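You operate a simulated robot arm through the tools that you are given. There is no shell and no other tool. Be economical: measure what you need, move in short steps, check, and stop when the job is done.

Carry out the task below with a simulated two-armed robot. There is one attempt and no reset: what you move stays moved.

TASK
Turn the yellow scope to 60 right. Fetch the white peg and set it on the wood table. Take the grill card on the top of the green table and put it away on the low shelf. Take the apple on the top of the cream table and put it away on the top of the fridge. Put the clear jug in the sink. Put the small carton marked "plasters" from the top of the cream table on the grey table and the small carton that says "tape" on the sink top. Take the toast card and put it on the grey tile. Fetch the brass weight and set it on the black pad. Put the sugar card on the top of the green table away on the cream shelf. Take the yellow peg and leave it on the teal sign. Take the white jar from the top of the green table and leave it on top of the foil parcel. The order is free. Set down upright: clear jug, small carton, white jar.

It is judged by the outcome, as a careful person would: the job done as asked, and still so three seconds after it is handed in. It fails if anything else is knocked over, pushed out of place, dropped, spilled or broken.

THE ROBOT
Two 7-joint arms with two-finger parallel grippers on one trunk, on a base that drives. Base frame: it is fixed to the floor where the robot stands at the start and does not move with it; the origin is under the middle of the robot, x ahead of it, y to its left, z up. Lengths are in m, angles in rad, forces in N, time in s.
The left shoulder is at the start at [0.05, 0.161, 1.123], the right one opposite. With the tool pointing down near the work surface each hand reaches from about 0.1 to 0.62 m from the robot's upright axis, wherever it stands, measured 20 degrees to its own side. Places, roughly: apple (7x6x6 cm) [-4, 0.6, 0.8]; black pad (8x8x3 cm) [-4.5, 3.2, 0.9]; brass weight (6x5x5 cm) [-4.8, 3.2, 0.9]; clear jug [-4.25, 0.5, 0.75]; cream shelf (52x20 cm) [-3.44, 3.36, 0.92]; foil parcel [0.5, -1.75, 0.75]; grey table [-4.2, -0.6, 0.7]; grey tile [-5.75, 1.75, 0.75]; grill card [0.5, -0.75, 0.75]; low shelf [-3.5, 3.3, 0.6]; sink (34x26 cm) [-5.62, 3.16, 0.76]; sink top [-5.2, 3.1, 0.9]; small carton [-4.5, 0.25, 0.75]; sugar card [0.5, -1.25, 0.75]; teal sign [0.5, -1.25, 0.75]; toast card [-3.5, 3.25, 0.5]; top of the fridge [-4, 3.2, 1.2]; white jar [0.5, -1.75, 0.75]; white peg (2x9x3 cm) [0.6, -0.5, 0.8]; wood table (22x32 cm) [0.5, 0.44, 0.8]; yellow peg (2x9x3 cm) [0.4, -1.2, 0.8]; yellow scope [0.6, 0, 1.2]. Payload 3.43 kg a hand.
The tool frame of a hand sits at the grasp point between the pads (the TCP): z along the fingers, y along the line on which they close. The tips reach 0.03 m beyond it. Largest opening 0.094 m; finger width 0.028, thickness 0.01; the body of the gripper, 0.05 by 0.096 m, starts 0.055 m behind the TCP.
Orientation is told as [roll, pitch, yaw] about the base's x, y, z axes, in that order, counted from this pose: with the fingers straight down and closing along the base's y, the tool's x points along the base's -x, its y along +y and its z along -z.

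THE INTERFACE
- The arms move only by the tool send_rows. It takes "left_moves", "right_moves" or both (then of equal length, played together; a hand with none holds still); each is a list of rows, each an object (a shift or turn left out is 0, a gripper value left out holds the last) with "rot": the turn, a rotation vector about the tool's x, y, z in units of 45 degrees (1.0 is 45 degrees), a list of three; "delta_pos": the shift along the tool's x, y, z in units of 250 mm (1.0 is 250 mm), a list of three; "jaw": the finger opening in m, from 0 to 0.094. In form: [{"rot": [ax, ay, az], "delta_pos": [tx, ty, tz], "jaw": jaw}, ...]. A call has 1 to 8 rows; each row is the pose to reach, as a shift and turn from the pose commanded when the call began, along the tool's axes at that moment. A call with a number of a shift or a turn outside -1 to 1 is refused whole. Each row takes 0.2 s and may step no farther than 0.05 m and 0.15 rad from the row before; otherwise, or with a gripper value out of range, the whole call is refused. A pose out of reach is approached as far as the arm can. The call stops where the force on the tool passes 40 N (or 10 N more than at its start, if that is more) or the arm is blocked; 0.2 s more then pass. Each finger travels about 0.045 m/s and halts on what it meets, pressing with about 23 N; the grip force reading is that of the motor and also rises with nothing between the fingers. The clock runs only during rows and for 0.2 s after the last one: add rows that repeat a pose to give the fingers time. The reply holds the time, the measured pose of the TCP, the force on the tool along the base axes, the opening and the grip force, in the units named above and with some noise, with the torque about the TCP (base axes, N m) and any sound that the robot's microphone picked up.
- Cameras (640 x 400 px; columns grow to the right, rows downward): "scene" is now at [0.1295, -0.0136, 1.2522]; the picture's right is [-0.13, -0.99, 0.00], its down [-0.50, 0.07, -0.87] and it looks along [0.86, -0.12, -0.50] (base axes); focal length 244 px, centre (320, 200). "left" rides on the left gripper at [0.076, -0.014, -0.102] in its tool frame; the picture's right is [0.18, 0.98, 0.00], its down [-0.75, 0.14, -0.64] and it looks along [-0.63, 0.12, 0.77] (tool axes); focal length 243 px, centre (320, 200). "right" rides on the right gripper at [0.076, 0.014, -0.102] in its tool frame; the picture's right is [-0.18, 0.98, 0.00], its down [-0.75, -0.14, -0.64] and it looks along [-0.63, -0.12, 0.77] (tool axes); focal length 243 px, centre (320, 200). There is no depth. A picture from a camera that has moved, and an enlarged one, comes with that camera's place and axes in the base frame and with its lens.
- snapshot(camera): a new picture of that camera. It takes no simulated time.
- raise_lower(by): slides the trunk up (or, below 0, down) by that many m; the arms and the scene camera ride with it, the base frame stays. It gives what a move gives, with no picture.
- drive_base(legs): drives the robot by 1 to 6 legs, each [ahead, left, turn to the left] in m, m and rad, along the robot's own axes; the way and the turn of a leg run together, so that a leg with both is an arc; at most 1.5 m and 3.142 rad a leg. The arms and the cameras ride along, it lands a little off, and it stops where it bumps. It gives what a move gives.
- pan_tilt(pan, tilt): turns the head with the scene camera to pan (to the left, within 1.396 rad either way) and tilt (down, from -0.506 to 1.204), counted from straight ahead of the robot. It gives what a move gives.
- enlarge(camera, box): a new picture of the part [left, top, right, bottom] of that camera's present view, enlarged. It takes no simulated time.
- sign_off(): hands the job in; it is judged then, once.

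Go step by step. Nothing tells you exact positions but the pictures and the camera data: compare them with the known pose of the tool, close in by small moves and look again before you grip or let go. The budget is 556 turns and 356 pictures, counting those below and the enlarged ones. Unless the task says otherwise, let go and move clear before handing in, and close with one line.

The tools are called as name(argument=value, ...) on one line, values as JSON. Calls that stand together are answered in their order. send_rows: Moves the arms, as the interface text tells. Its arguments: {"type":"object","properties":{"left_moves":{"type":"array","items":{"type":"object","properties":{"rot":{"type":"array","items":{"type":"number"}},"delta_pos":{"type":"array","items":{"type":"number"}},"jaw":{"type":"number"}}}},"right_moves":{"type":"array","items":{"type":"object","properties":{"rot":{"type":"array","items":{"type":"number"}},"delta_pos":{"type":"array","items":{"type":"number"}},"jaw":{"type":"number"}}}}},"required":[]} The other tools are called the same way: raise_lower (by) slides the trunk up or down; drive_base (legs) drives the base; pan_tilt (pan, tilt) turns the head that bears the scene camera; snapshot (camera) takes a picture; enlarge (camera, box) takes an enlarged picture of a part of a camera's view; sign_off () hands the job in.

At the start:

```text
time: 0.0
left_ee_pos: [0.3368, 0.0852, 1.0014]
left_ee_rot: [0.0, -0.002, 0.0]
left_contact_force: [-0.6, 0.9, 0.2]
left_moment: [0.01, -0.02, 0.02]
left_finger_gap: 0.0939
left_grasp_force: 0.0
right_ee_pos: [0.4853, -0.33, 1.0001]
right_ee_rot: [0.0, -0.001, 0.001]
right_contact_force: [0.7, 0.2, -0.4]
right_moment: [0.03, -0.04, -0.01]
right_finger_gap: 0.0941
right_grasp_force: 0.1
trunk travel left (down, up): [-0.15, 0.117]
robot x, y, heading: [0.0006, 0.0024, -0.002]
head pan, tilt: [-0.134, 0.525]
```

scene: 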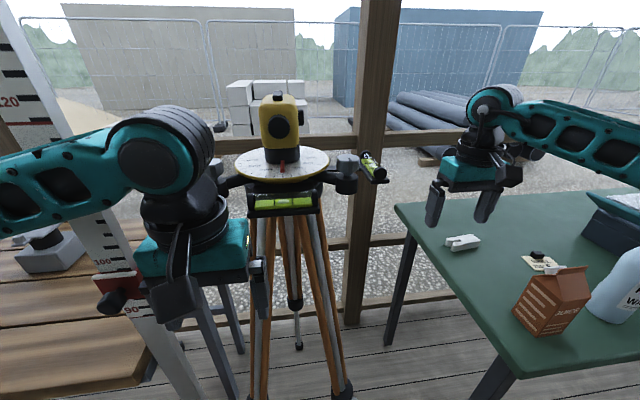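
right: 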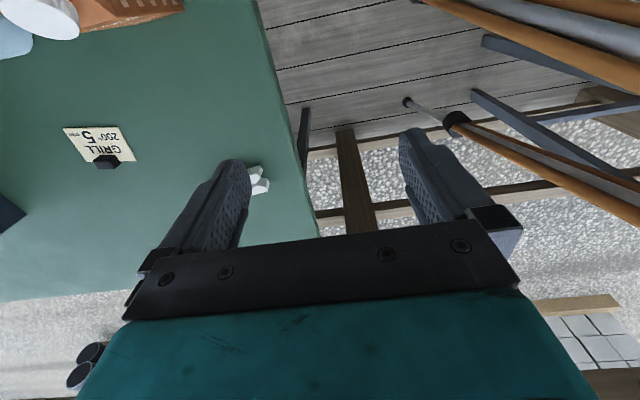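
left: 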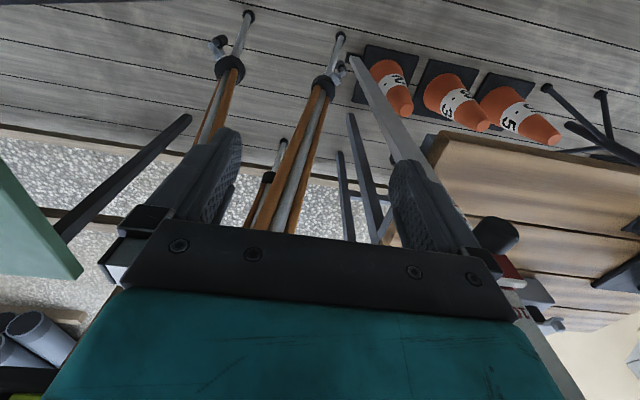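

I see the yellow scope on a tripod ahead, the green table to the right with the white peg and grill card, and the wood table to the left. First I look closer at the scope and the table.

enlarge(camera="scene", box=[220, 80, 400, 220])

pan_tilt(pan=-0.9, tilt=0.6)

snapshot(camera="scene")

pan_tilt(pan=0.7, tilt=0.7)

snapshot(camera="scene")

```text
2.86 times, centred on (310, 150) of scene
camera zoom: at [0.1295, -0.0136, 1.2522], right [-0.13, -0.99, 0.0], down [-0.5, 0.07, -0.87], along [0.86, -0.12, -0.5], focal length 697 px, centre (349, 343)
```

zoom: 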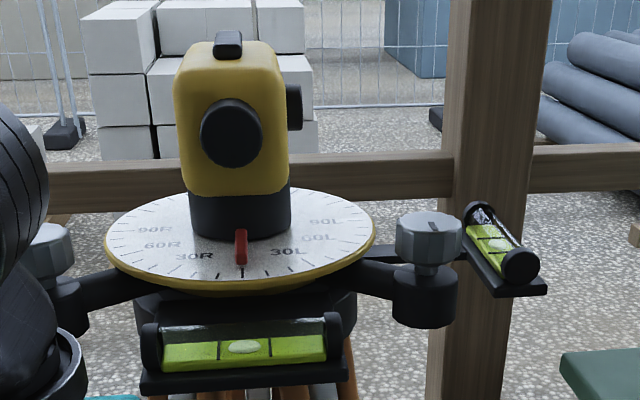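

```text
time: 1.1
left_ee_pos: [0.3363, 0.0842, 0.9993]
left_ee_rot: [0.0, 0.0, 0.0]
left_contact_force: [0.5, -0.9, -0.9]
left_moment: [0.0, -0.01, 0.0]
left_finger_gap: 0.094
left_grasp_force: 0.0
right_ee_pos: [0.4863, -0.3306, 1.0007]
right_ee_rot: [-0.001, 0.001, 0.0]
right_contact_force: [-0.4, -0.9, -0.1]
right_moment: [-0.04, -0.02, 0.03]
right_finger_gap: 0.0942
right_grasp_force: 0.0
trunk travel left (down, up): [-0.15, 0.117]
robot x, y, heading: [-0.0043, 0.0013, -0.0]
head pan, tilt: [-0.901, 0.6]
```

```text
351 pictures are left
camera scene: at [0.0949, -0.0707, 1.2454], right [-0.78, -0.62, 0.0], down [-0.35, 0.44, -0.83], along [0.51, -0.65, -0.56], focal length 244 px, centre (320, 200)
```

scene: 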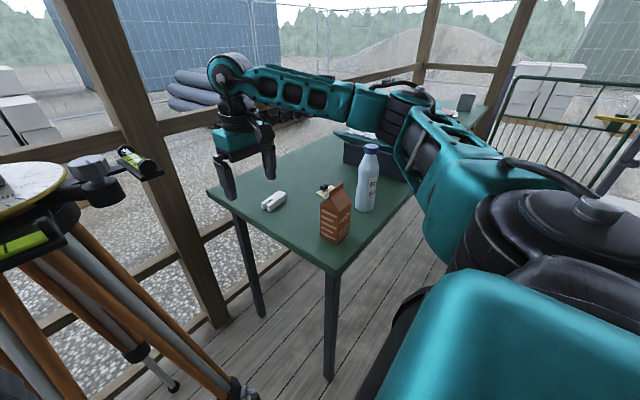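

```text
time: 2.8
left_ee_pos: [0.3363, 0.0837, 1.0006]
left_ee_rot: [0.001, -0.001, 0.001]
left_contact_force: [1.0, -0.7, -0.4]
left_moment: [0.02, 0.05, -0.02]
left_finger_gap: 0.0938
left_grasp_force: 0.1
right_ee_pos: [0.4857, -0.3296, 0.9998]
right_ee_rot: [0.0, 0.001, 0.002]
right_contact_force: [0.1, -0.2, 0.3]
right_moment: [-0.01, -0.01, 0.0]
right_finger_gap: 0.094
right_grasp_force: 0.1
trunk travel left (down, up): [-0.15, 0.117]
robot x, y, heading: [-0.0009, -0.0012, -0.001]
head pan, tilt: [0.7, 0.7]
```

```text
350 pictures are left
camera scene: at [0.1049, 0.0532, 1.2368], right [0.64, -0.77, 0.0], down [-0.49, -0.41, -0.76], along [0.59, 0.49, -0.64], focal length 244 px, centre (320, 200)
```

scene: 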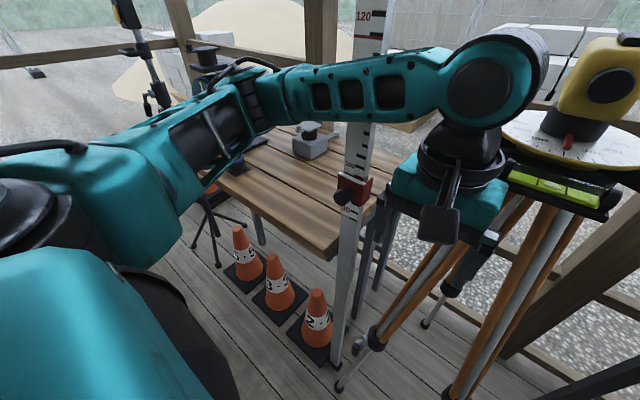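

The red pointer on the scope stands at 0; 60R lies on the left side of the dial, so the head needs a clockwise turn of about 60° seen from above. I raise the trunk and the right hand to get above it.

raise_lower(by=0.117)

send_rows(right_moves=[{"delta_pos": [0, 0, -0.2]}, {"delta_pos": [0, 0, -0.4]}, {"delta_pos": [0, 0, -0.6]}, {"delta_pos": [0, 0, -0.8]}])

pan_tilt(pan=0, tilt=0.5)

snapshot(camera="scene")

enlarge(camera="scene", box=[220, 80, 420, 220])

```text
time: 4.2
left_ee_pos: [0.3357, 0.0844, 1.1165]
left_ee_rot: [0.001, 0.0, -0.001]
left_contact_force: [-0.7, -0.1, 0.4]
left_moment: [0.02, 0.01, -0.03]
left_finger_gap: 0.094
left_grasp_force: 0.1
right_ee_pos: [0.4867, -0.3298, 1.116]
right_ee_rot: [-0.002, -0.001, 0.0]
right_contact_force: [-0.5, -0.2, 0.3]
right_moment: [-0.04, 0.01, -0.01]
right_finger_gap: 0.0941
right_grasp_force: 0.1
trunk travel left (down, up): [-0.267, 0.0]
robot x, y, heading: [0.0005, -0.0038, -0.001]
head pan, tilt: [0.7, 0.7]
```

```text
time: 5.2
left_ee_pos: [0.335, 0.0846, 1.116]
left_ee_rot: [0.001, -0.003, 0.001]
left_contact_force: [-0.3, 0.1, 0.0]
left_moment: [-0.02, -0.01, -0.02]
left_finger_gap: 0.0943
left_grasp_force: 0.1
right_ee_pos: [0.4823, -0.3275, 1.3182]
right_ee_rot: [0.0, -0.001, 0.001]
right_contact_force: [-0.4, 0.4, 0.1]
right_moment: [0.01, -0.04, 0.01]
right_finger_gap: 0.0942
right_grasp_force: 0.2
trunk travel left (down, up): [-0.267, 0.0]
robot x, y, heading: [-0.0006, 0.0027, -0.0]
head pan, tilt: [0.7, 0.7]
```

```text
time: 6.3
left_ee_pos: [0.3371, 0.0852, 1.1169]
left_ee_rot: [0.0, -0.001, -0.001]
left_contact_force: [-0.3, -0.3, -0.1]
left_moment: [0.05, 0.02, 0.0]
left_finger_gap: 0.094
left_grasp_force: 0.1
right_ee_pos: [0.483, -0.3279, 1.3165]
right_ee_rot: [0.001, 0.0, 0.0]
right_contact_force: [0.1, 0.3, 0.6]
right_moment: [0.03, 0.0, -0.01]
right_finger_gap: 0.094
right_grasp_force: 0.0
trunk travel left (down, up): [-0.267, 0.0]
robot x, y, heading: [0.0034, -0.0047, 0.0]
head pan, tilt: [0.0, 0.499]
```

```text
349 pictures are left
camera scene: at [0.1309, -0.0014, 1.3712], right [0.0, -1.0, 0.0], down [-0.48, 0.0, -0.88], along [0.88, 0.0, -0.48], focal length 244 px, centre (320, 200)
```

scene: 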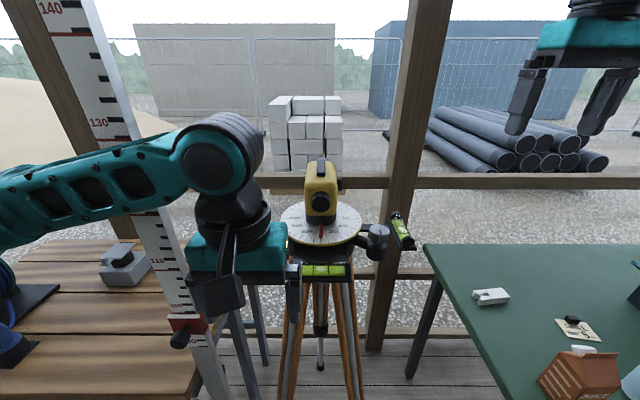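

```text
2.86 times, centred on (320, 150) of scene
camera zoom: at [0.1309, -0.0014, 1.3712], right [0.0, -1.0, 0.0], down [-0.48, 0.0, -0.88], along [0.88, 0.0, -0.48], focal length 697 px, centre (320, 343)
```

zoom: 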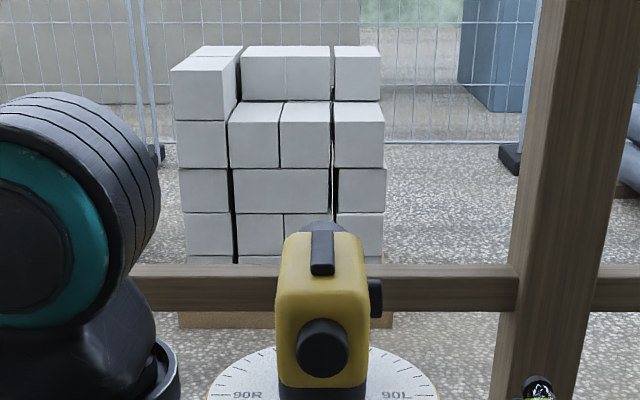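

The scope has a slim black handle on top, along x, at about (0.56, 0, 1.2). I bring the right hand above it.

send_rows(right_moves=[{"delta_pos": [-0.04, 0.19, 0]}, {"delta_pos": [-0.08, 0.38, 0]}, {"delta_pos": [-0.12, 0.57, 0]}, {"delta_pos": [-0.16, 0.76, 0]}, {"delta_pos": [-0.2, 0.95, 0]}])

send_rows(right_moves=[{"delta_pos": [-0.04, 0.19, 0], "jaw": 0.06}, {"delta_pos": [-0.07, 0.35, 0], "jaw": 0.05}])

snapshot(camera="right")

snapshot(camera="scene")

```text
time: 7.5
left_ee_pos: [0.3357, 0.0865, 1.1169]
left_ee_rot: [-0.003, 0.0, 0.0]
left_contact_force: [0.0, 0.6, -0.5]
left_moment: [-0.04, 0.03, 0.03]
left_finger_gap: 0.0938
left_grasp_force: 0.1
right_ee_pos: [0.5354, -0.0911, 1.3155]
right_ee_rot: [-0.001, 0.0, -0.002]
right_contact_force: [0.2, 0.0, 0.3]
right_moment: [-0.03, 0.04, -0.01]
right_finger_gap: 0.0939
right_grasp_force: 0.0
trunk travel left (down, up): [-0.267, 0.0]
robot x, y, heading: [0.0009, -0.0032, 0.002]
head pan, tilt: [0.0, 0.499]
```

```text
time: 8.1
left_ee_pos: [0.3354, 0.0832, 1.1173]
left_ee_rot: [0.003, 0.0, 0.0]
left_contact_force: [0.6, 0.4, -1.0]
left_moment: [0.05, -0.02, 0.02]
left_finger_gap: 0.0939
left_grasp_force: 0.0
right_ee_pos: [0.5466, -0.0276, 1.3186]
right_ee_rot: [0.003, -0.002, -0.002]
right_contact_force: [1.0, -0.9, 0.2]
right_moment: [0.07, -0.02, -0.04]
right_finger_gap: 0.0501
right_grasp_force: 0.0
right hand out of reach, approached as far as the arm can: row 2
trunk travel left (down, up): [-0.267, 0.0]
robot x, y, heading: [0.0001, 0.0023, -0.0]
head pan, tilt: [0.0, 0.499]
```

```text
347 pictures are left
camera right: at [0.4703, -0.0133, 1.4195], right [0.18, 0.98, 0.0], down [0.75, -0.14, 0.64], along [0.63, -0.12, -0.77], focal length 243 px, centre (320, 200)
```

right: 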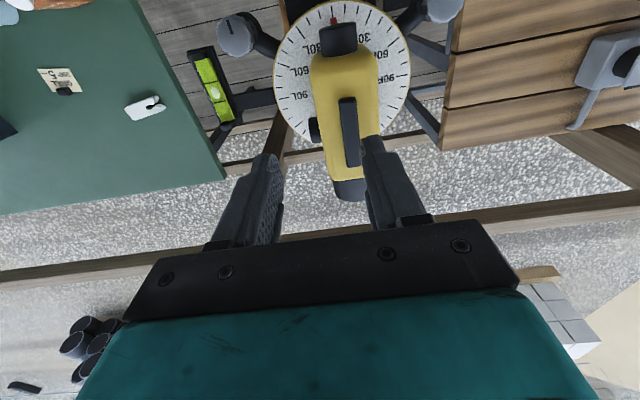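

```text
346 pictures are left
camera scene: at [0.1306, -0.0036, 1.3712], right [0.0, -1.0, 0.0], down [-0.48, 0.0, -0.88], along [0.88, 0.0, -0.48], focal length 244 px, centre (320, 200)
```

scene: 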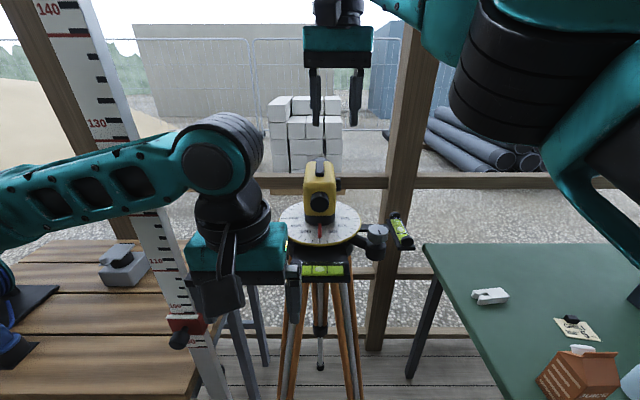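

The handle centre is about (0.568, -0.003), z 1.2, and the dial's axis about (0.56, 0). The arm is a few cm short, so I turn the base slightly left, nudge it ahead, and look again.

drive_base(legs=[[0.03, 0, 0.15]])

snapshot(camera="right")

```text
time: 9.2
left_ee_pos: [0.3493, 0.1386, 1.1163]
left_ee_rot: [-0.001, 0.001, 0.157]
left_contact_force: [0.0, 0.5, 0.8]
left_moment: [0.01, 0.0, 0.0]
left_finger_gap: 0.0941
left_grasp_force: 0.0
right_ee_pos: [0.5747, 0.0647, 1.3156]
right_ee_rot: [0.001, 0.0, 0.158]
right_contact_force: [0.7, 0.4, -0.1]
right_moment: [0.01, -0.02, -0.03]
right_finger_gap: 0.0501
right_grasp_force: 0.1
trunk travel left (down, up): [-0.267, 0.0]
robot x, y, heading: [0.0317, 0.0011, 0.159]
head pan, tilt: [0.0, 0.499]
```

```text
345 pictures are left
camera right: at [0.4968, 0.0658, 1.419], right [0.03, 1.0, 0.0], down [0.77, -0.02, 0.64], along [0.64, -0.02, -0.77], focal length 243 px, centre (320, 200)
```

right: 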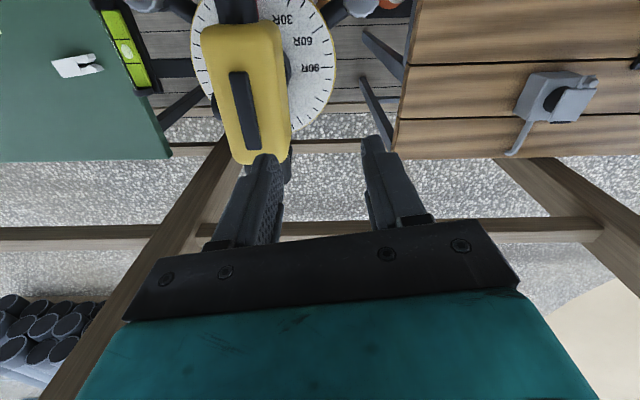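

send_rows(right_moves=[{"delta_pos": [0.045, -0.13, 0], "rot": [0, 0, 0.1]}, {"delta_pos": [0.093, -0.26, 0], "rot": [0, 0, 0.2]}])

```text
time: 9.8
left_ee_pos: [0.3494, 0.1376, 1.1167]
left_ee_rot: [-0.001, 0.002, 0.156]
left_contact_force: [0.5, -0.6, -0.3]
left_moment: [0.02, -0.01, 0.02]
left_finger_gap: 0.094
left_grasp_force: 0.1
right_ee_pos: [0.5606, -0.0029, 1.3161]
right_ee_rot: [0.001, -0.002, -0.002]
right_contact_force: [-0.9, 0.6, 0.2]
right_moment: [-0.03, 0.0, -0.01]
right_finger_gap: 0.0501
right_grasp_force: 0.1
trunk travel left (down, up): [-0.267, 0.0]
robot x, y, heading: [0.0268, 0.0007, 0.157]
head pan, tilt: [0.0, 0.499]
```

The hand is now right over the handle; I come down part way and look.

send_rows(right_moves=[{"delta_pos": [0, 0, 0.16]}, {"delta_pos": [0, 0, 0.32]}])

snapshot(camera="right")

enlarge(camera="scene", box=[250, 100, 450, 225])

```text
time: 10.4
left_ee_pos: [0.3498, 0.1374, 1.1168]
left_ee_rot: [0.001, 0.001, 0.158]
left_contact_force: [-0.5, -0.8, -0.2]
left_moment: [0.02, -0.04, -0.04]
left_finger_gap: 0.0938
left_grasp_force: 0.0
right_ee_pos: [0.5622, -0.0003, 1.2359]
right_ee_rot: [0.003, -0.001, -0.002]
right_contact_force: [1.3, -0.5, -0.2]
right_moment: [0.0, -0.03, 0.04]
right_finger_gap: 0.0498
right_grasp_force: 0.0
trunk travel left (down, up): [-0.267, 0.0]
robot x, y, heading: [0.0303, 0.0041, 0.158]
head pan, tilt: [0.0, 0.499]
```

```text
344 pictures are left
camera right: at [0.4847, 0.0135, 1.3398], right [0.19, 0.98, 0.0], down [0.75, -0.14, 0.64], along [0.63, -0.12, -0.77], focal length 243 px, centre (320, 200)
```

right: 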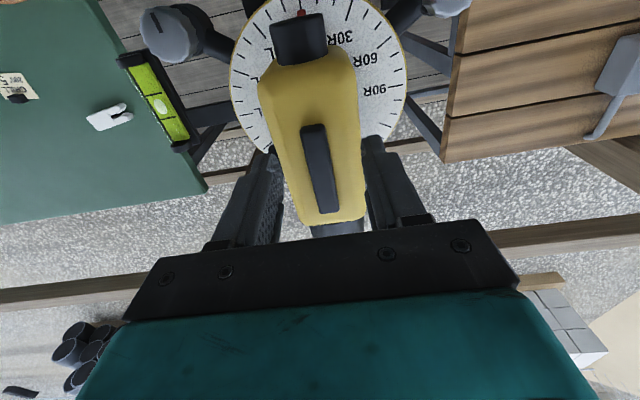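

```text
3.20 times, centred on (350, 162) of scene
camera zoom: at [0.1596, 0.0213, 1.3712], right [0.16, -0.99, 0.0], down [-0.47, -0.07, -0.88], along [0.87, 0.14, -0.48], focal length 781 px, centre (224, 320)
```

zoom: 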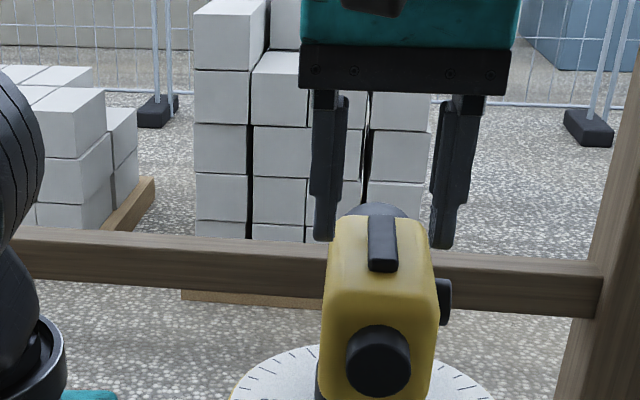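

send_rows(right_moves=[{"delta_pos": [0, -0.01, 0.03], "jaw": 0.04}, {"delta_pos": [0, -0.01, 0.058], "jaw": 0.03}])

snapshot(camera="right")

enlarge(camera="scene", box=[300, 120, 420, 200])

```text
time: 11.0
left_ee_pos: [0.348, 0.1389, 1.1182]
left_ee_rot: [0.0, -0.001, 0.158]
left_contact_force: [0.7, 0.7, 0.2]
left_moment: [0.0, 0.0, -0.01]
left_finger_gap: 0.0938
left_grasp_force: 0.1
right_ee_pos: [0.5614, -0.0045, 1.2275]
right_ee_rot: [0.007, -0.009, -0.001]
right_contact_force: [5.3, -1.1, 26.2]
right_moment: [-0.5, 0.2, -0.02]
right_finger_gap: 0.0304
right_grasp_force: 0.1
trunk travel left (down, up): [-0.267, 0.0]
robot x, y, heading: [0.0315, 0.0048, 0.158]
head pan, tilt: [0.0, 0.499]
```

```text
342 pictures are left
camera right: at [0.4843, 0.0088, 1.3296], right [0.19, 0.98, 0.01], down [0.75, -0.15, 0.65], along [0.64, -0.11, -0.76], focal length 243 px, centre (320, 200)
```

right: 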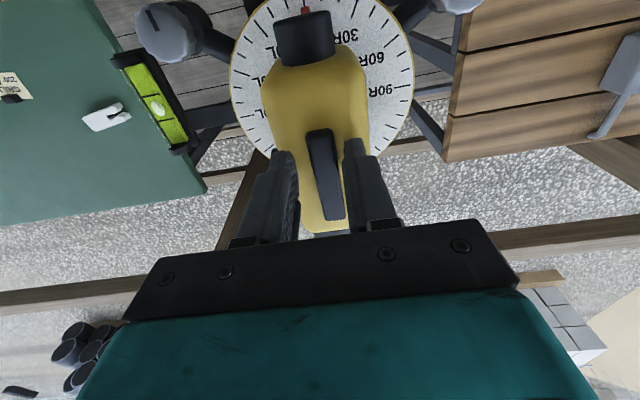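

```text
5.00 times, centred on (360, 160) of scene
camera zoom: at [0.1579, 0.0215, 1.372], right [0.16, -0.99, 0.0], down [-0.47, -0.08, -0.88], along [0.87, 0.14, -0.48], focal length 1220 px, centre (120, 400)
```

zoom: 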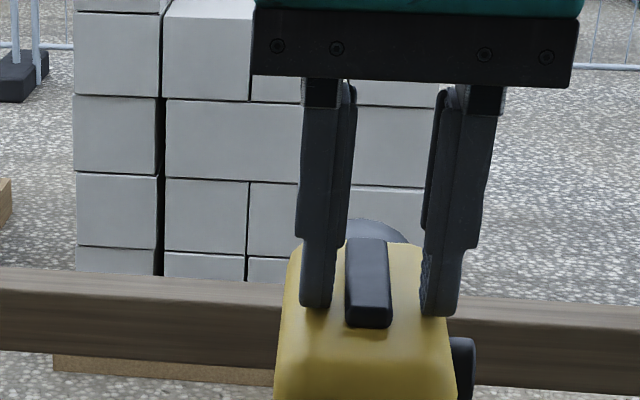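

The tips touched the body's top with the handle between them. I back up slightly and close on the handle.

send_rows(right_moves=[{"delta_pos": [0, 0.006, -0.03]}, {"delta_pos": [0, 0.006, -0.03], "jaw": 0.01}, {"delta_pos": [0, 0.006, -0.03], "jaw": 0.0}, {"delta_pos": [0, 0.006, -0.03], "jaw": 0.0}])

enlarge(camera="scene", box=[300, 120, 420, 200])

```text
time: 12.0
left_ee_pos: [0.3496, 0.139, 1.1165]
left_ee_rot: [-0.002, 0.0, 0.158]
left_contact_force: [0.3, 0.0, 0.3]
left_moment: [0.0, -0.01, -0.01]
left_finger_gap: 0.0941
left_grasp_force: 0.0
right_ee_pos: [0.5606, -0.0015, 1.2271]
right_ee_rot: [-0.001, 0.003, 0.003]
right_contact_force: [-7.6, 10.0, -17.5]
right_moment: [0.42, -0.56, 0.0]
right_finger_gap: 0.016
right_grasp_force: 44.6
trunk travel left (down, up): [-0.267, 0.0]
robot x, y, heading: [0.0278, 0.0028, 0.161]
head pan, tilt: [0.0, 0.499]
```

```text
5.00 times, centred on (360, 160) of scene
camera zoom: at [0.1596, 0.0231, 1.3708], right [0.16, -0.99, 0.0], down [-0.47, -0.08, -0.88], along [0.87, 0.14, -0.48], focal length 1220 px, centre (120, 400)
```

zoom: 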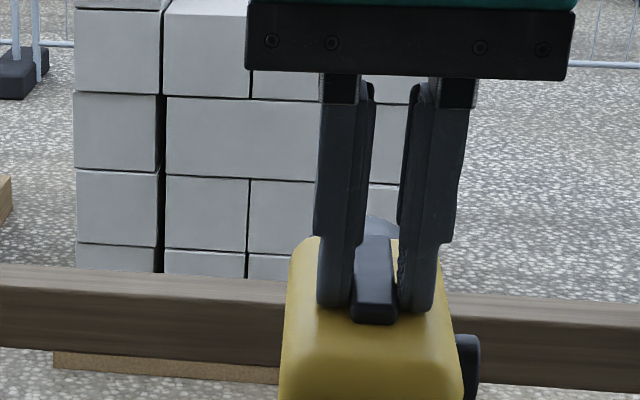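

send_rows(right_moves=[{"delta_pos": [0.008, -0.01, 0.012], "rot": [0, 0, 0.0]}, {"delta_pos": [0.008, -0.01, 0.012], "rot": [0, 0, 0.15]}, {"delta_pos": [0.008, -0.01, 0.012], "rot": [0, 0, 0.3]}, {"delta_pos": [0.008, -0.01, 0.012], "rot": [0, 0, 0.3]}])

snapshot(camera="right")

```text
time: 13.0
left_ee_pos: [0.3499, 0.1418, 1.1168]
left_ee_rot: [-0.004, 0.003, 0.158]
left_contact_force: [-0.4, -0.3, -0.7]
left_moment: [0.05, 0.0, 0.01]
left_finger_gap: 0.094
left_grasp_force: 0.2
right_ee_pos: [0.5615, -0.0016, 1.2273]
right_ee_rot: [0.007, -0.005, -0.236]
right_contact_force: [12.0, 26.6, 7.7]
right_moment: [0.75, 1.2, 0.0]
right_finger_gap: 0.0156
right_grasp_force: 45.4
trunk travel left (down, up): [-0.267, 0.0]
robot x, y, heading: [0.032, 0.0029, 0.156]
head pan, tilt: [0.0, 0.499]
```

```text
339 pictures are left
camera right: at [0.4893, 0.029, 1.33], right [0.41, 0.91, 0.01], down [0.7, -0.32, 0.64], along [0.59, -0.26, -0.77], focal length 243 px, centre (320, 200)
```

right: 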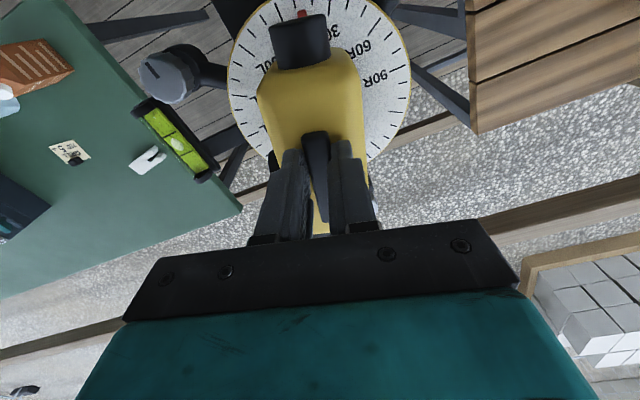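

It turns with the hand. I correct the side load a little and keep turning.

send_rows(right_moves=[{"delta_pos": [-0.002, 0.017, -0.003], "rot": [0, 0, 0.0]}, {"delta_pos": [-0.002, 0.017, -0.003], "rot": [0, 0, 0.15]}, {"delta_pos": [-0.002, 0.017, -0.003], "rot": [0, 0, 0.3]}, {"delta_pos": [-0.002, 0.017, -0.003], "rot": [0, 0, 0.3]}])

```text
time: 14.0
left_ee_pos: [0.3483, 0.1405, 1.1161]
left_ee_rot: [-0.002, -0.001, 0.157]
left_contact_force: [0.7, 0.3, 0.0]
left_moment: [0.0, 0.01, -0.02]
left_finger_gap: 0.0941
left_grasp_force: 0.1
right_ee_pos: [0.5604, -0.0002, 1.2283]
right_ee_rot: [0.002, -0.005, -0.473]
right_contact_force: [5.9, 14.4, 7.4]
right_moment: [-0.25, -1.42, -0.03]
right_finger_gap: 0.016
right_grasp_force: 45.0
trunk travel left (down, up): [-0.267, 0.0]
robot x, y, heading: [0.0303, 0.0032, 0.157]
head pan, tilt: [0.0, 0.499]
```

send_rows(right_moves=[{"delta_pos": [0, 0.01, -0.005], "rot": [0, 0, 0.15]}, {"delta_pos": [0, 0.012, -0.005], "rot": [0, 0, 0.3]}, {"delta_pos": [0, 0.013, -0.005], "rot": [0, 0, 0.45]}, {"delta_pos": [0, 0.013, -0.005], "rot": [0, 0, 0.45]}])

snapshot(camera="right")

enlarge(camera="scene", box=[260, 120, 420, 240])

```text
time: 15.0
left_ee_pos: [0.3476, 0.1403, 1.1167]
left_ee_rot: [-0.002, 0.001, 0.157]
left_contact_force: [0.2, -0.7, 0.5]
left_moment: [-0.02, 0.02, -0.02]
left_finger_gap: 0.094
left_grasp_force: 0.0
right_ee_pos: [0.5625, 0.0005, 1.227]
right_ee_rot: [-0.004, 0.001, -0.826]
right_contact_force: [-9.0, 5.1, -11.5]
right_moment: [-0.45, -0.24, -0.05]
right_finger_gap: 0.0161
right_grasp_force: 45.1
trunk travel left (down, up): [-0.267, 0.0]
robot x, y, heading: [0.0257, 0.001, 0.16]
head pan, tilt: [0.0, 0.499]
```

```text
338 pictures are left
camera right: at [0.5202, 0.0645, 1.3301], right [0.85, 0.53, 0.0], down [0.41, -0.65, 0.64], along [0.34, -0.55, -0.77], focal length 243 px, centre (320, 200)
```

right: 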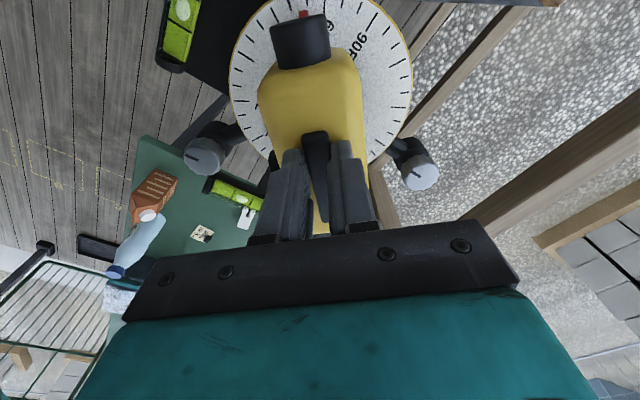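

```text
3.33 times, centred on (340, 180) of scene
camera zoom: at [0.1587, 0.0223, 1.3711], right [0.16, -0.99, 0.0], down [-0.47, -0.08, -0.88], along [0.87, 0.14, -0.48], focal length 813 px, centre (253, 267)
```

zoom: 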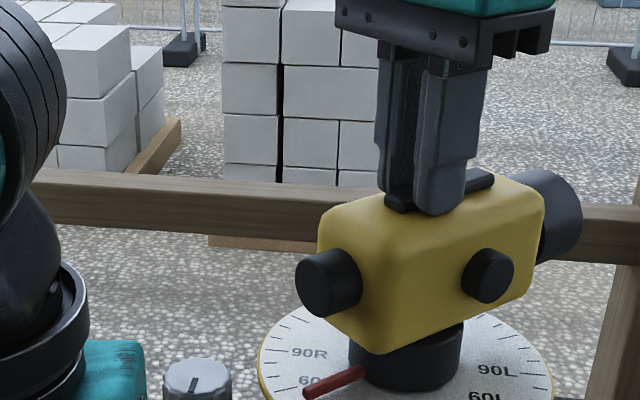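

send_rows(right_moves=[{"delta_pos": [0.004, -0.002, 0.006], "rot": [0, 0, 0.14]}, {"delta_pos": [0.004, -0.002, 0.008], "rot": [0, 0, 0.282]}, {"delta_pos": [0.004, -0.002, 0.008], "rot": [0, 0, 0.282]}])

pan_tilt(pan=-0.16, tilt=0.7)

enlarge(camera="scene", box=[260, 100, 400, 200])

```text
time: 15.8
left_ee_pos: [0.3498, 0.1387, 1.1172]
left_ee_rot: [0.0, 0.0, 0.158]
left_contact_force: [0.1, 0.3, 1.0]
left_moment: [0.0, 0.0, 0.03]
left_finger_gap: 0.0939
left_grasp_force: 0.0
right_ee_pos: [0.5614, -0.0002, 1.2272]
right_ee_rot: [0.004, 0.0, -1.051]
right_contact_force: [2.7, 2.3, 0.2]
right_moment: [-0.05, 0.0, -0.05]
right_finger_gap: 0.0156
right_grasp_force: 44.6
trunk travel left (down, up): [-0.267, 0.0]
robot x, y, heading: [0.0299, 0.0012, 0.156]
head pan, tilt: [0.0, 0.499]
```

```text
time: 16.5
left_ee_pos: [0.3479, 0.1387, 1.1172]
left_ee_rot: [0.0, 0.001, 0.156]
left_contact_force: [0.2, -0.1, -0.1]
left_moment: [-0.01, 0.0, 0.02]
left_finger_gap: 0.0941
left_grasp_force: 0.0
right_ee_pos: [0.5607, 0.0008, 1.2267]
right_ee_rot: [0.003, 0.0, -1.047]
right_contact_force: [6.8, 2.0, 5.9]
right_moment: [-0.17, -0.29, -0.02]
right_finger_gap: 0.0161
right_grasp_force: 44.6
trunk travel left (down, up): [-0.267, 0.0]
robot x, y, heading: [0.0311, 0.0017, 0.155]
head pan, tilt: [-0.161, 0.7]
```

```text
4.00 times, centred on (330, 150) of scene
camera zoom: at [0.1549, 0.0073, 1.3536], right [0.0, -1.0, 0.0], down [-0.64, 0.0, -0.77], along [0.77, 0.0, -0.64], focal length 976 px, centre (280, 400)
```

zoom: 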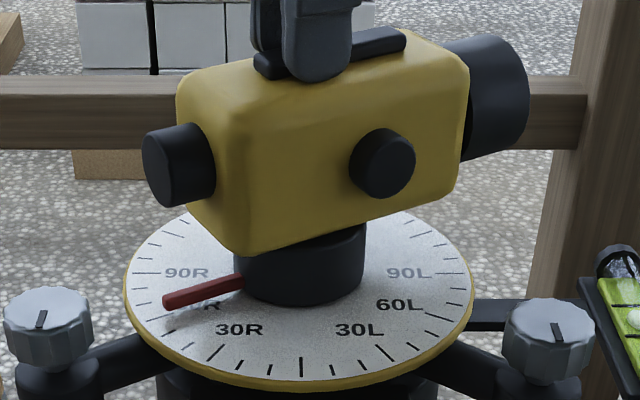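

enlarge(camera="scene", box=[285, 145, 345, 200])

snapshot(camera="left")

```text
7.27 times, centred on (315, 172) of scene
camera zoom: at [0.1549, 0.0073, 1.3536], right [0.0, -1.0, 0.0], down [-0.64, 0.0, -0.77], along [0.77, 0.0, -0.64], focal length 1774 px, centre (356, 400)
```

zoom: 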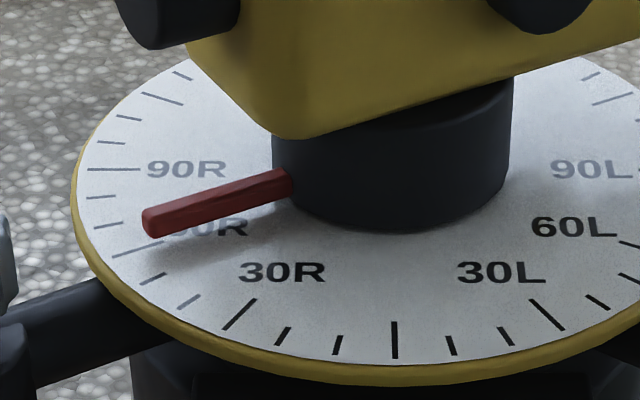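

```text
334 pictures are left
camera left: at [0.2753, 0.1127, 1.2202], right [-0.34, 0.94, 0.0], down [0.72, 0.26, 0.64], along [0.6, 0.22, -0.77], focal length 243 px, centre (320, 200)
```

left: 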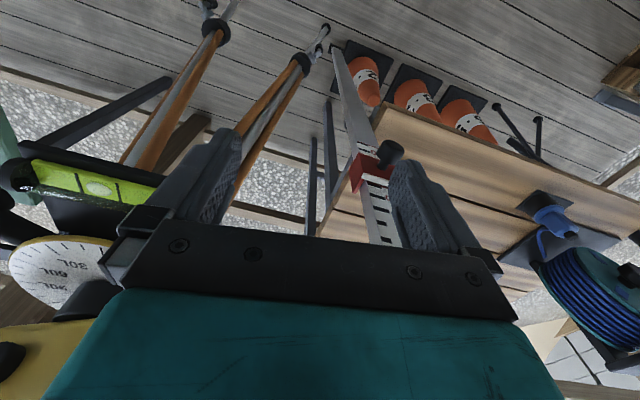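

The pointer is parallel to the 60R tick, so that is set. I let go and lift clear.

send_rows(right_moves=[{"delta_pos": [0, 0, 0], "jaw": 0.024}, {"delta_pos": [0, 0, 0], "jaw": 0.034}, {"delta_pos": [0, 0, -0.1], "jaw": 0.034}, {"delta_pos": [0, 0, -0.28], "jaw": 0.034}, {"delta_pos": [0, 0, -0.4], "jaw": 0.034}])

enlarge(camera="scene", box=[265, 110, 385, 200])

```text
time: 17.7
left_ee_pos: [0.3483, 0.1397, 1.1162]
left_ee_rot: [-0.001, 0.0, 0.159]
left_contact_force: [0.0, 0.8, -0.7]
left_moment: [0.0, -0.03, 0.0]
left_finger_gap: 0.094
left_grasp_force: 0.1
right_ee_pos: [0.5611, -0.0006, 1.3268]
right_ee_rot: [0.003, -0.001, -1.045]
right_contact_force: [0.1, 0.2, 0.5]
right_moment: [-0.01, -0.04, 0.02]
right_finger_gap: 0.034
right_grasp_force: 0.0
trunk travel left (down, up): [-0.267, 0.0]
robot x, y, heading: [0.0303, 0.0053, 0.159]
head pan, tilt: [-0.161, 0.7]
```

```text
4.44 times, centred on (325, 155) of scene
camera zoom: at [0.1539, 0.0071, 1.3535], right [0.0, -1.0, 0.0], down [-0.64, 0.0, -0.77], along [0.77, 0.0, -0.64], focal length 1084 px, centre (298, 400)
```

zoom: 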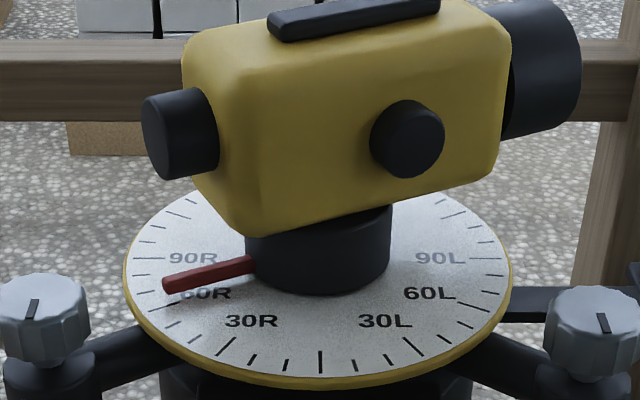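

Scope is done. I bring the right hand back to the right side and straighten the wrist.

send_rows(right_moves=[{"delta_pos": [-0.117, -0.096, 0], "rot": [0, 0, -0.12]}, {"delta_pos": [-0.234, -0.192, 0], "rot": [0, 0, -0.24]}, {"delta_pos": [-0.351, -0.288, 0], "rot": [0, 0, -0.36]}, {"delta_pos": [-0.468, -0.384, 0], "rot": [0, 0, -0.48]}, {"delta_pos": [-0.585, -0.48, 0], "rot": [0, 0, -0.6]}, {"delta_pos": [-0.702, -0.576, 0], "rot": [0, 0, -0.72]}, {"delta_pos": [-0.819, -0.672, 0], "rot": [0, 0, -0.84]}, {"delta_pos": [-0.936, -0.768, 0], "rot": [0, 0, -0.96]}])

drive_base(legs=[[-0.03, 0, -0.158]])

pan_tilt(pan=-0.7, tilt=0.6)

snapshot(camera="scene")

snapshot(camera="right")

```text
time: 19.5
left_ee_pos: [0.348, 0.1384, 1.1185]
left_ee_rot: [-0.001, 0.001, 0.158]
left_contact_force: [-0.4, -0.6, 0.4]
left_moment: [0.02, 0.01, 0.0]
left_finger_gap: 0.0941
left_grasp_force: 0.0
right_ee_pos: [0.5127, -0.3019, 1.3257]
right_ee_rot: [0.001, 0.0, -0.289]
right_contact_force: [-0.1, -0.1, -0.7]
right_moment: [-0.01, -0.01, -0.02]
right_finger_gap: 0.0339
right_grasp_force: 0.2
trunk travel left (down, up): [-0.267, 0.0]
robot x, y, heading: [0.0283, 0.0041, 0.16]
head pan, tilt: [-0.161, 0.7]
```

```text
time: 20.6
left_ee_pos: [0.3365, 0.0852, 1.1162]
left_ee_rot: [0.0, 0.0, 0.003]
left_contact_force: [-0.8, 0.5, 0.6]
left_moment: [0.02, -0.04, 0.0]
left_finger_gap: 0.0941
left_grasp_force: 0.1
right_ee_pos: [0.4305, -0.3746, 1.3263]
right_ee_rot: [0.001, -0.001, -0.448]
right_contact_force: [0.1, -0.5, -0.5]
right_moment: [0.01, -0.01, -0.02]
right_finger_gap: 0.0337
right_grasp_force: 0.0
trunk travel left (down, up): [-0.267, 0.0]
robot x, y, heading: [-0.0037, 0.0013, 0.003]
head pan, tilt: [-0.161, 0.7]
```

```text
time: 21.5
left_ee_pos: [0.3363, 0.085, 1.1166]
left_ee_rot: [0.001, 0.0, 0.003]
left_contact_force: [-0.5, -1.0, 0.0]
left_moment: [-0.01, 0.01, -0.04]
left_finger_gap: 0.0939
left_grasp_force: 0.1
right_ee_pos: [0.4315, -0.3736, 1.3263]
right_ee_rot: [0.001, 0.0, -0.446]
right_contact_force: [0.2, -1.6, 0.8]
right_moment: [0.0, -0.02, 0.0]
right_finger_gap: 0.0338
right_grasp_force: 0.1
trunk travel left (down, up): [-0.267, 0.0]
robot x, y, heading: [0.0012, -0.0047, 0.001]
head pan, tilt: [-0.7, 0.6]
```

```text
332 pictures are left
camera scene: at [0.1081, -0.0581, 1.3621], right [-0.64, -0.77, 0.0], down [-0.43, 0.36, -0.82], along [0.63, -0.53, -0.57], focal length 244 px, centre (320, 200)
```

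scene: 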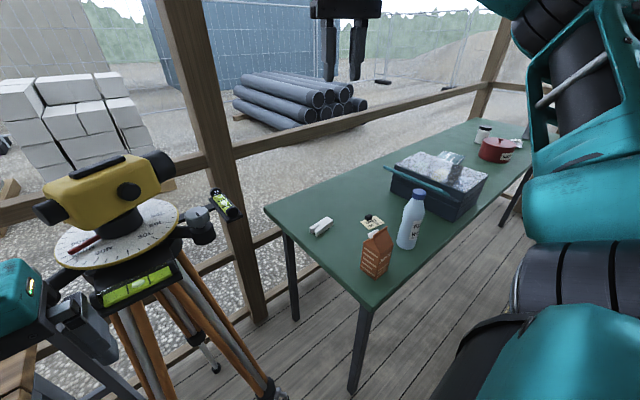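

```text
331 pictures are left
camera right: at [0.3688, -0.3292, 1.4294], right [0.59, 0.81, 0.0], down [0.62, -0.45, 0.64], along [0.52, -0.38, -0.77], focal length 243 px, centre (320, 200)
```

right: 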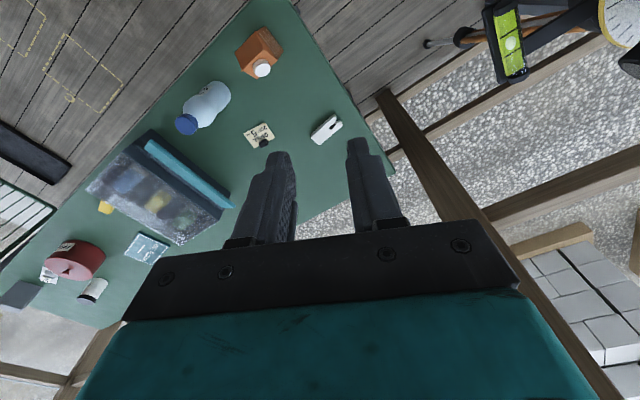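

Table's near edge is at x≈0.32; the white peg is at (0.61, -0.485) lying along y, out of reach from here. I strafe right along the table so the left hand can reach it, then look over the table.

drive_base(legs=[[0, -0.7, 0]])

snapshot(camera="scene")

snapshot(camera="right")

snapshot(camera="left")

```text
time: 28.0
left_ee_pos: [0.3402, -0.6023, 1.1169]
left_ee_rot: [0.0, 0.001, 0.008]
left_contact_force: [0.2, -0.2, 0.4]
left_moment: [0.01, 0.0, -0.03]
left_finger_gap: 0.094
left_grasp_force: 0.0
right_ee_pos: [0.437, -1.0603, 1.3269]
right_ee_rot: [0.001, -0.001, -0.444]
right_contact_force: [0.3, -0.7, -0.3]
right_moment: [0.02, -0.02, -0.04]
right_finger_gap: 0.0337
right_grasp_force: 0.0
trunk travel left (down, up): [-0.267, 0.0]
robot x, y, heading: [0.0017, -0.6871, 0.006]
head pan, tilt: [-0.7, 0.6]
```

```text
330 pictures are left
camera scene: at [0.1116, -0.7462, 1.3621], right [-0.64, -0.77, 0.0], down [-0.43, 0.36, -0.83], along [0.63, -0.53, -0.56], focal length 244 px, centre (320, 200)
```

scene: 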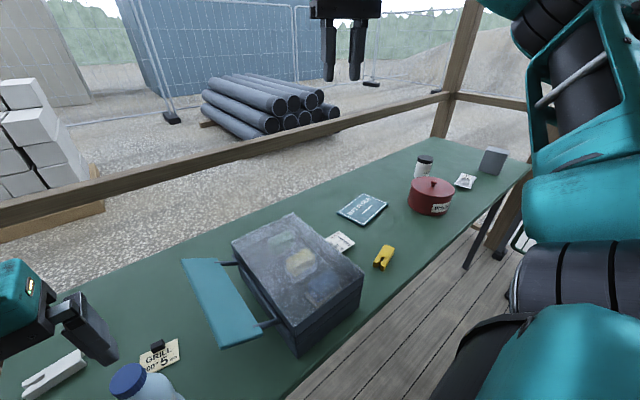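

```text
329 pictures are left
camera right: at [0.3735, -1.0162, 1.4294], right [0.59, 0.81, 0.0], down [0.62, -0.45, 0.64], along [0.52, -0.38, -0.77], focal length 243 px, centre (320, 200)
```

right: 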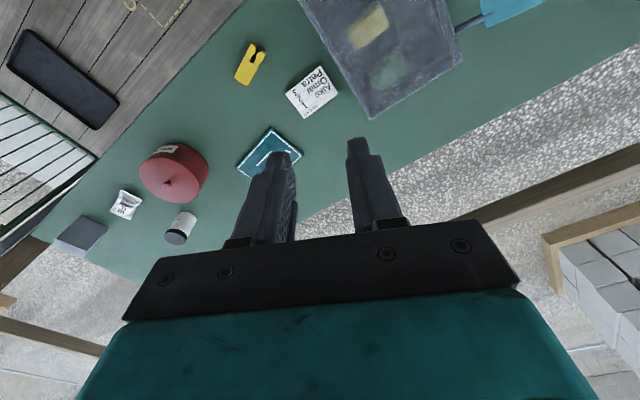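

```text
328 pictures are left
camera left: at [0.2623, -0.6167, 1.2202], right [-0.19, 0.98, 0.0], down [0.75, 0.15, 0.64], along [0.63, 0.12, -0.77], focal length 243 px, centre (320, 200)
```

left: 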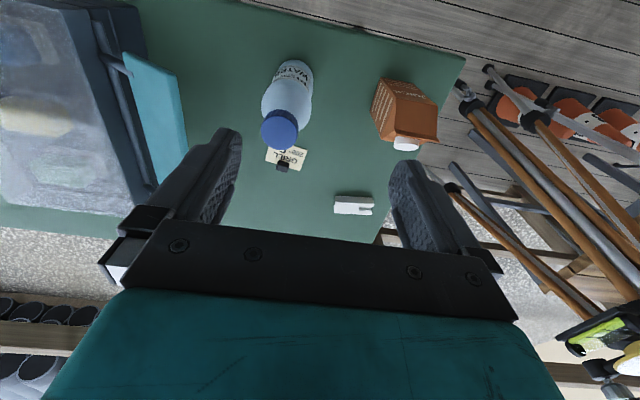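

I see the white peg at about (0.615, -0.475), with the orange carton and blue bottle near it. I move ahead a little and bring the left hand over the peg, turned 90°, staying high.

drive_base(legs=[[0.06, 0, 0]])

send_rows(left_moves=[{"delta_pos": [-0.1, 0.06, 0], "rot": [0, 0, -0.18]}, {"delta_pos": [-0.2, 0.12, 0], "rot": [0, 0, -0.36]}, {"delta_pos": [-0.3, 0.18, 0], "rot": [0, 0, -0.54]}, {"delta_pos": [-0.4, 0.24, 0], "rot": [0, 0, -0.72]}, {"delta_pos": [-0.5, 0.3, 0], "rot": [0, 0, -0.9]}, {"delta_pos": [-0.6, 0.36, 0], "rot": [0, 0, -1.0]}, {"delta_pos": [-0.7, 0.42, 0], "rot": [0, 0, -1.0]}])

snapshot(camera="left")

```text
time: 29.0
left_ee_pos: [0.4003, -0.6024, 1.1151]
left_ee_rot: [-0.001, 0.002, 0.006]
left_contact_force: [0.0, 0.9, -1.1]
left_moment: [0.01, -0.01, 0.02]
left_finger_gap: 0.0939
left_grasp_force: 0.0
right_ee_pos: [0.4956, -1.0604, 1.3257]
right_ee_rot: [0.002, -0.001, -0.445]
right_contact_force: [0.9, 1.2, 0.4]
right_moment: [0.0, 0.05, 0.03]
right_finger_gap: 0.0341
right_grasp_force: 0.0
trunk travel left (down, up): [-0.267, 0.0]
robot x, y, heading: [0.063, -0.6856, 0.003]
head pan, tilt: [-0.7, 0.6]
```

```text
time: 30.6
left_ee_pos: [0.574, -0.4981, 1.1158]
left_ee_rot: [0.002, 0.003, 0.794]
left_contact_force: [-0.2, -0.8, 0.2]
left_moment: [0.03, 0.03, -0.01]
left_finger_gap: 0.0939
left_grasp_force: 0.0
right_ee_pos: [0.4949, -1.0616, 1.3269]
right_ee_rot: [0.002, -0.001, -0.446]
right_contact_force: [0.3, -1.1, 0.2]
right_moment: [-0.01, -0.01, 0.03]
right_finger_gap: 0.0339
right_grasp_force: 0.0
trunk travel left (down, up): [-0.267, 0.0]
robot x, y, heading: [0.0677, -0.6868, 0.01]
head pan, tilt: [-0.7, 0.6]
```

```text
327 pictures are left
camera left: at [0.5286, -0.5609, 1.2191], right [-0.83, 0.56, 0.0], down [0.43, 0.64, 0.64], along [0.36, 0.53, -0.77], focal length 243 px, centre (320, 200)
```

left: 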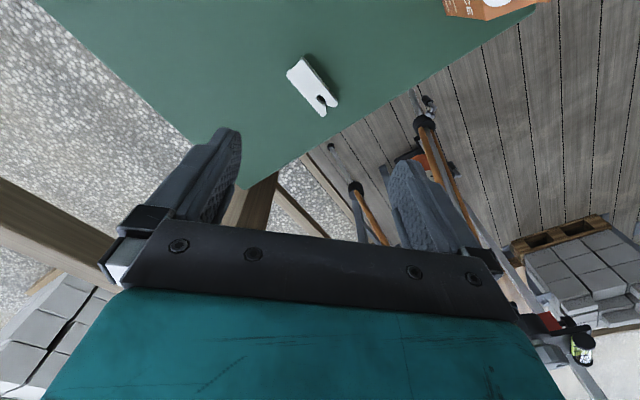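

send_rows(left_moves=[{"delta_pos": [-0.025, 0, 0], "rot": [0, 0, -0.17]}, {"delta_pos": [-0.05, 0, 0], "rot": [0, 0, -0.34]}, {"delta_pos": [-0.075, 0, 0], "rot": [0, 0, -0.51]}, {"delta_pos": [-0.1, 0, 0], "rot": [0, 0, -0.68]}, {"delta_pos": [-0.125, -0.013, 0], "rot": [0, 0, -0.85]}, {"delta_pos": [-0.147, -0.013, 0], "rot": [0, 0, -1.0]}])

snapshot(camera="left")

```text
time: 32.0
left_ee_pos: [0.6017, -0.4723, 1.1167]
left_ee_rot: [0.0, -0.001, 1.579]
left_contact_force: [-0.1, -1.2, 0.0]
left_moment: [-0.02, -0.02, 0.01]
left_finger_gap: 0.0938
left_grasp_force: 0.0
right_ee_pos: [0.4934, -1.0612, 1.3274]
right_ee_rot: [0.002, -0.002, -0.447]
right_contact_force: [-0.2, -0.9, -0.3]
right_moment: [0.0, 0.0, 0.01]
right_finger_gap: 0.034
right_grasp_force: 0.0
trunk travel left (down, up): [-0.267, 0.0]
robot x, y, heading: [0.0653, -0.6861, 0.001]
head pan, tilt: [-0.7, 0.6]
```

```text
326 pictures are left
camera left: at [0.6144, -0.5488, 1.2204], right [-0.98, -0.19, 0.0], down [-0.15, 0.75, 0.64], along [-0.12, 0.63, -0.77], focal length 243 px, centre (320, 200)
```

left: 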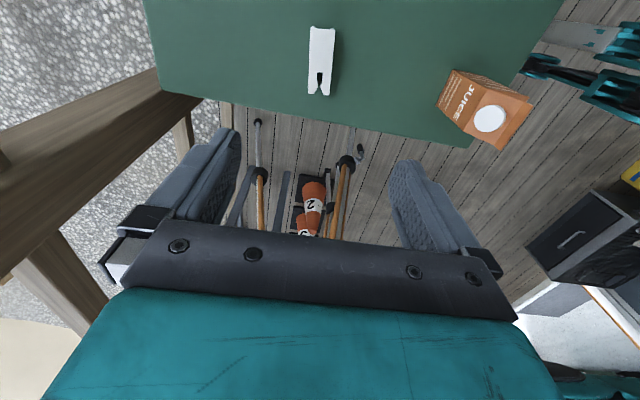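

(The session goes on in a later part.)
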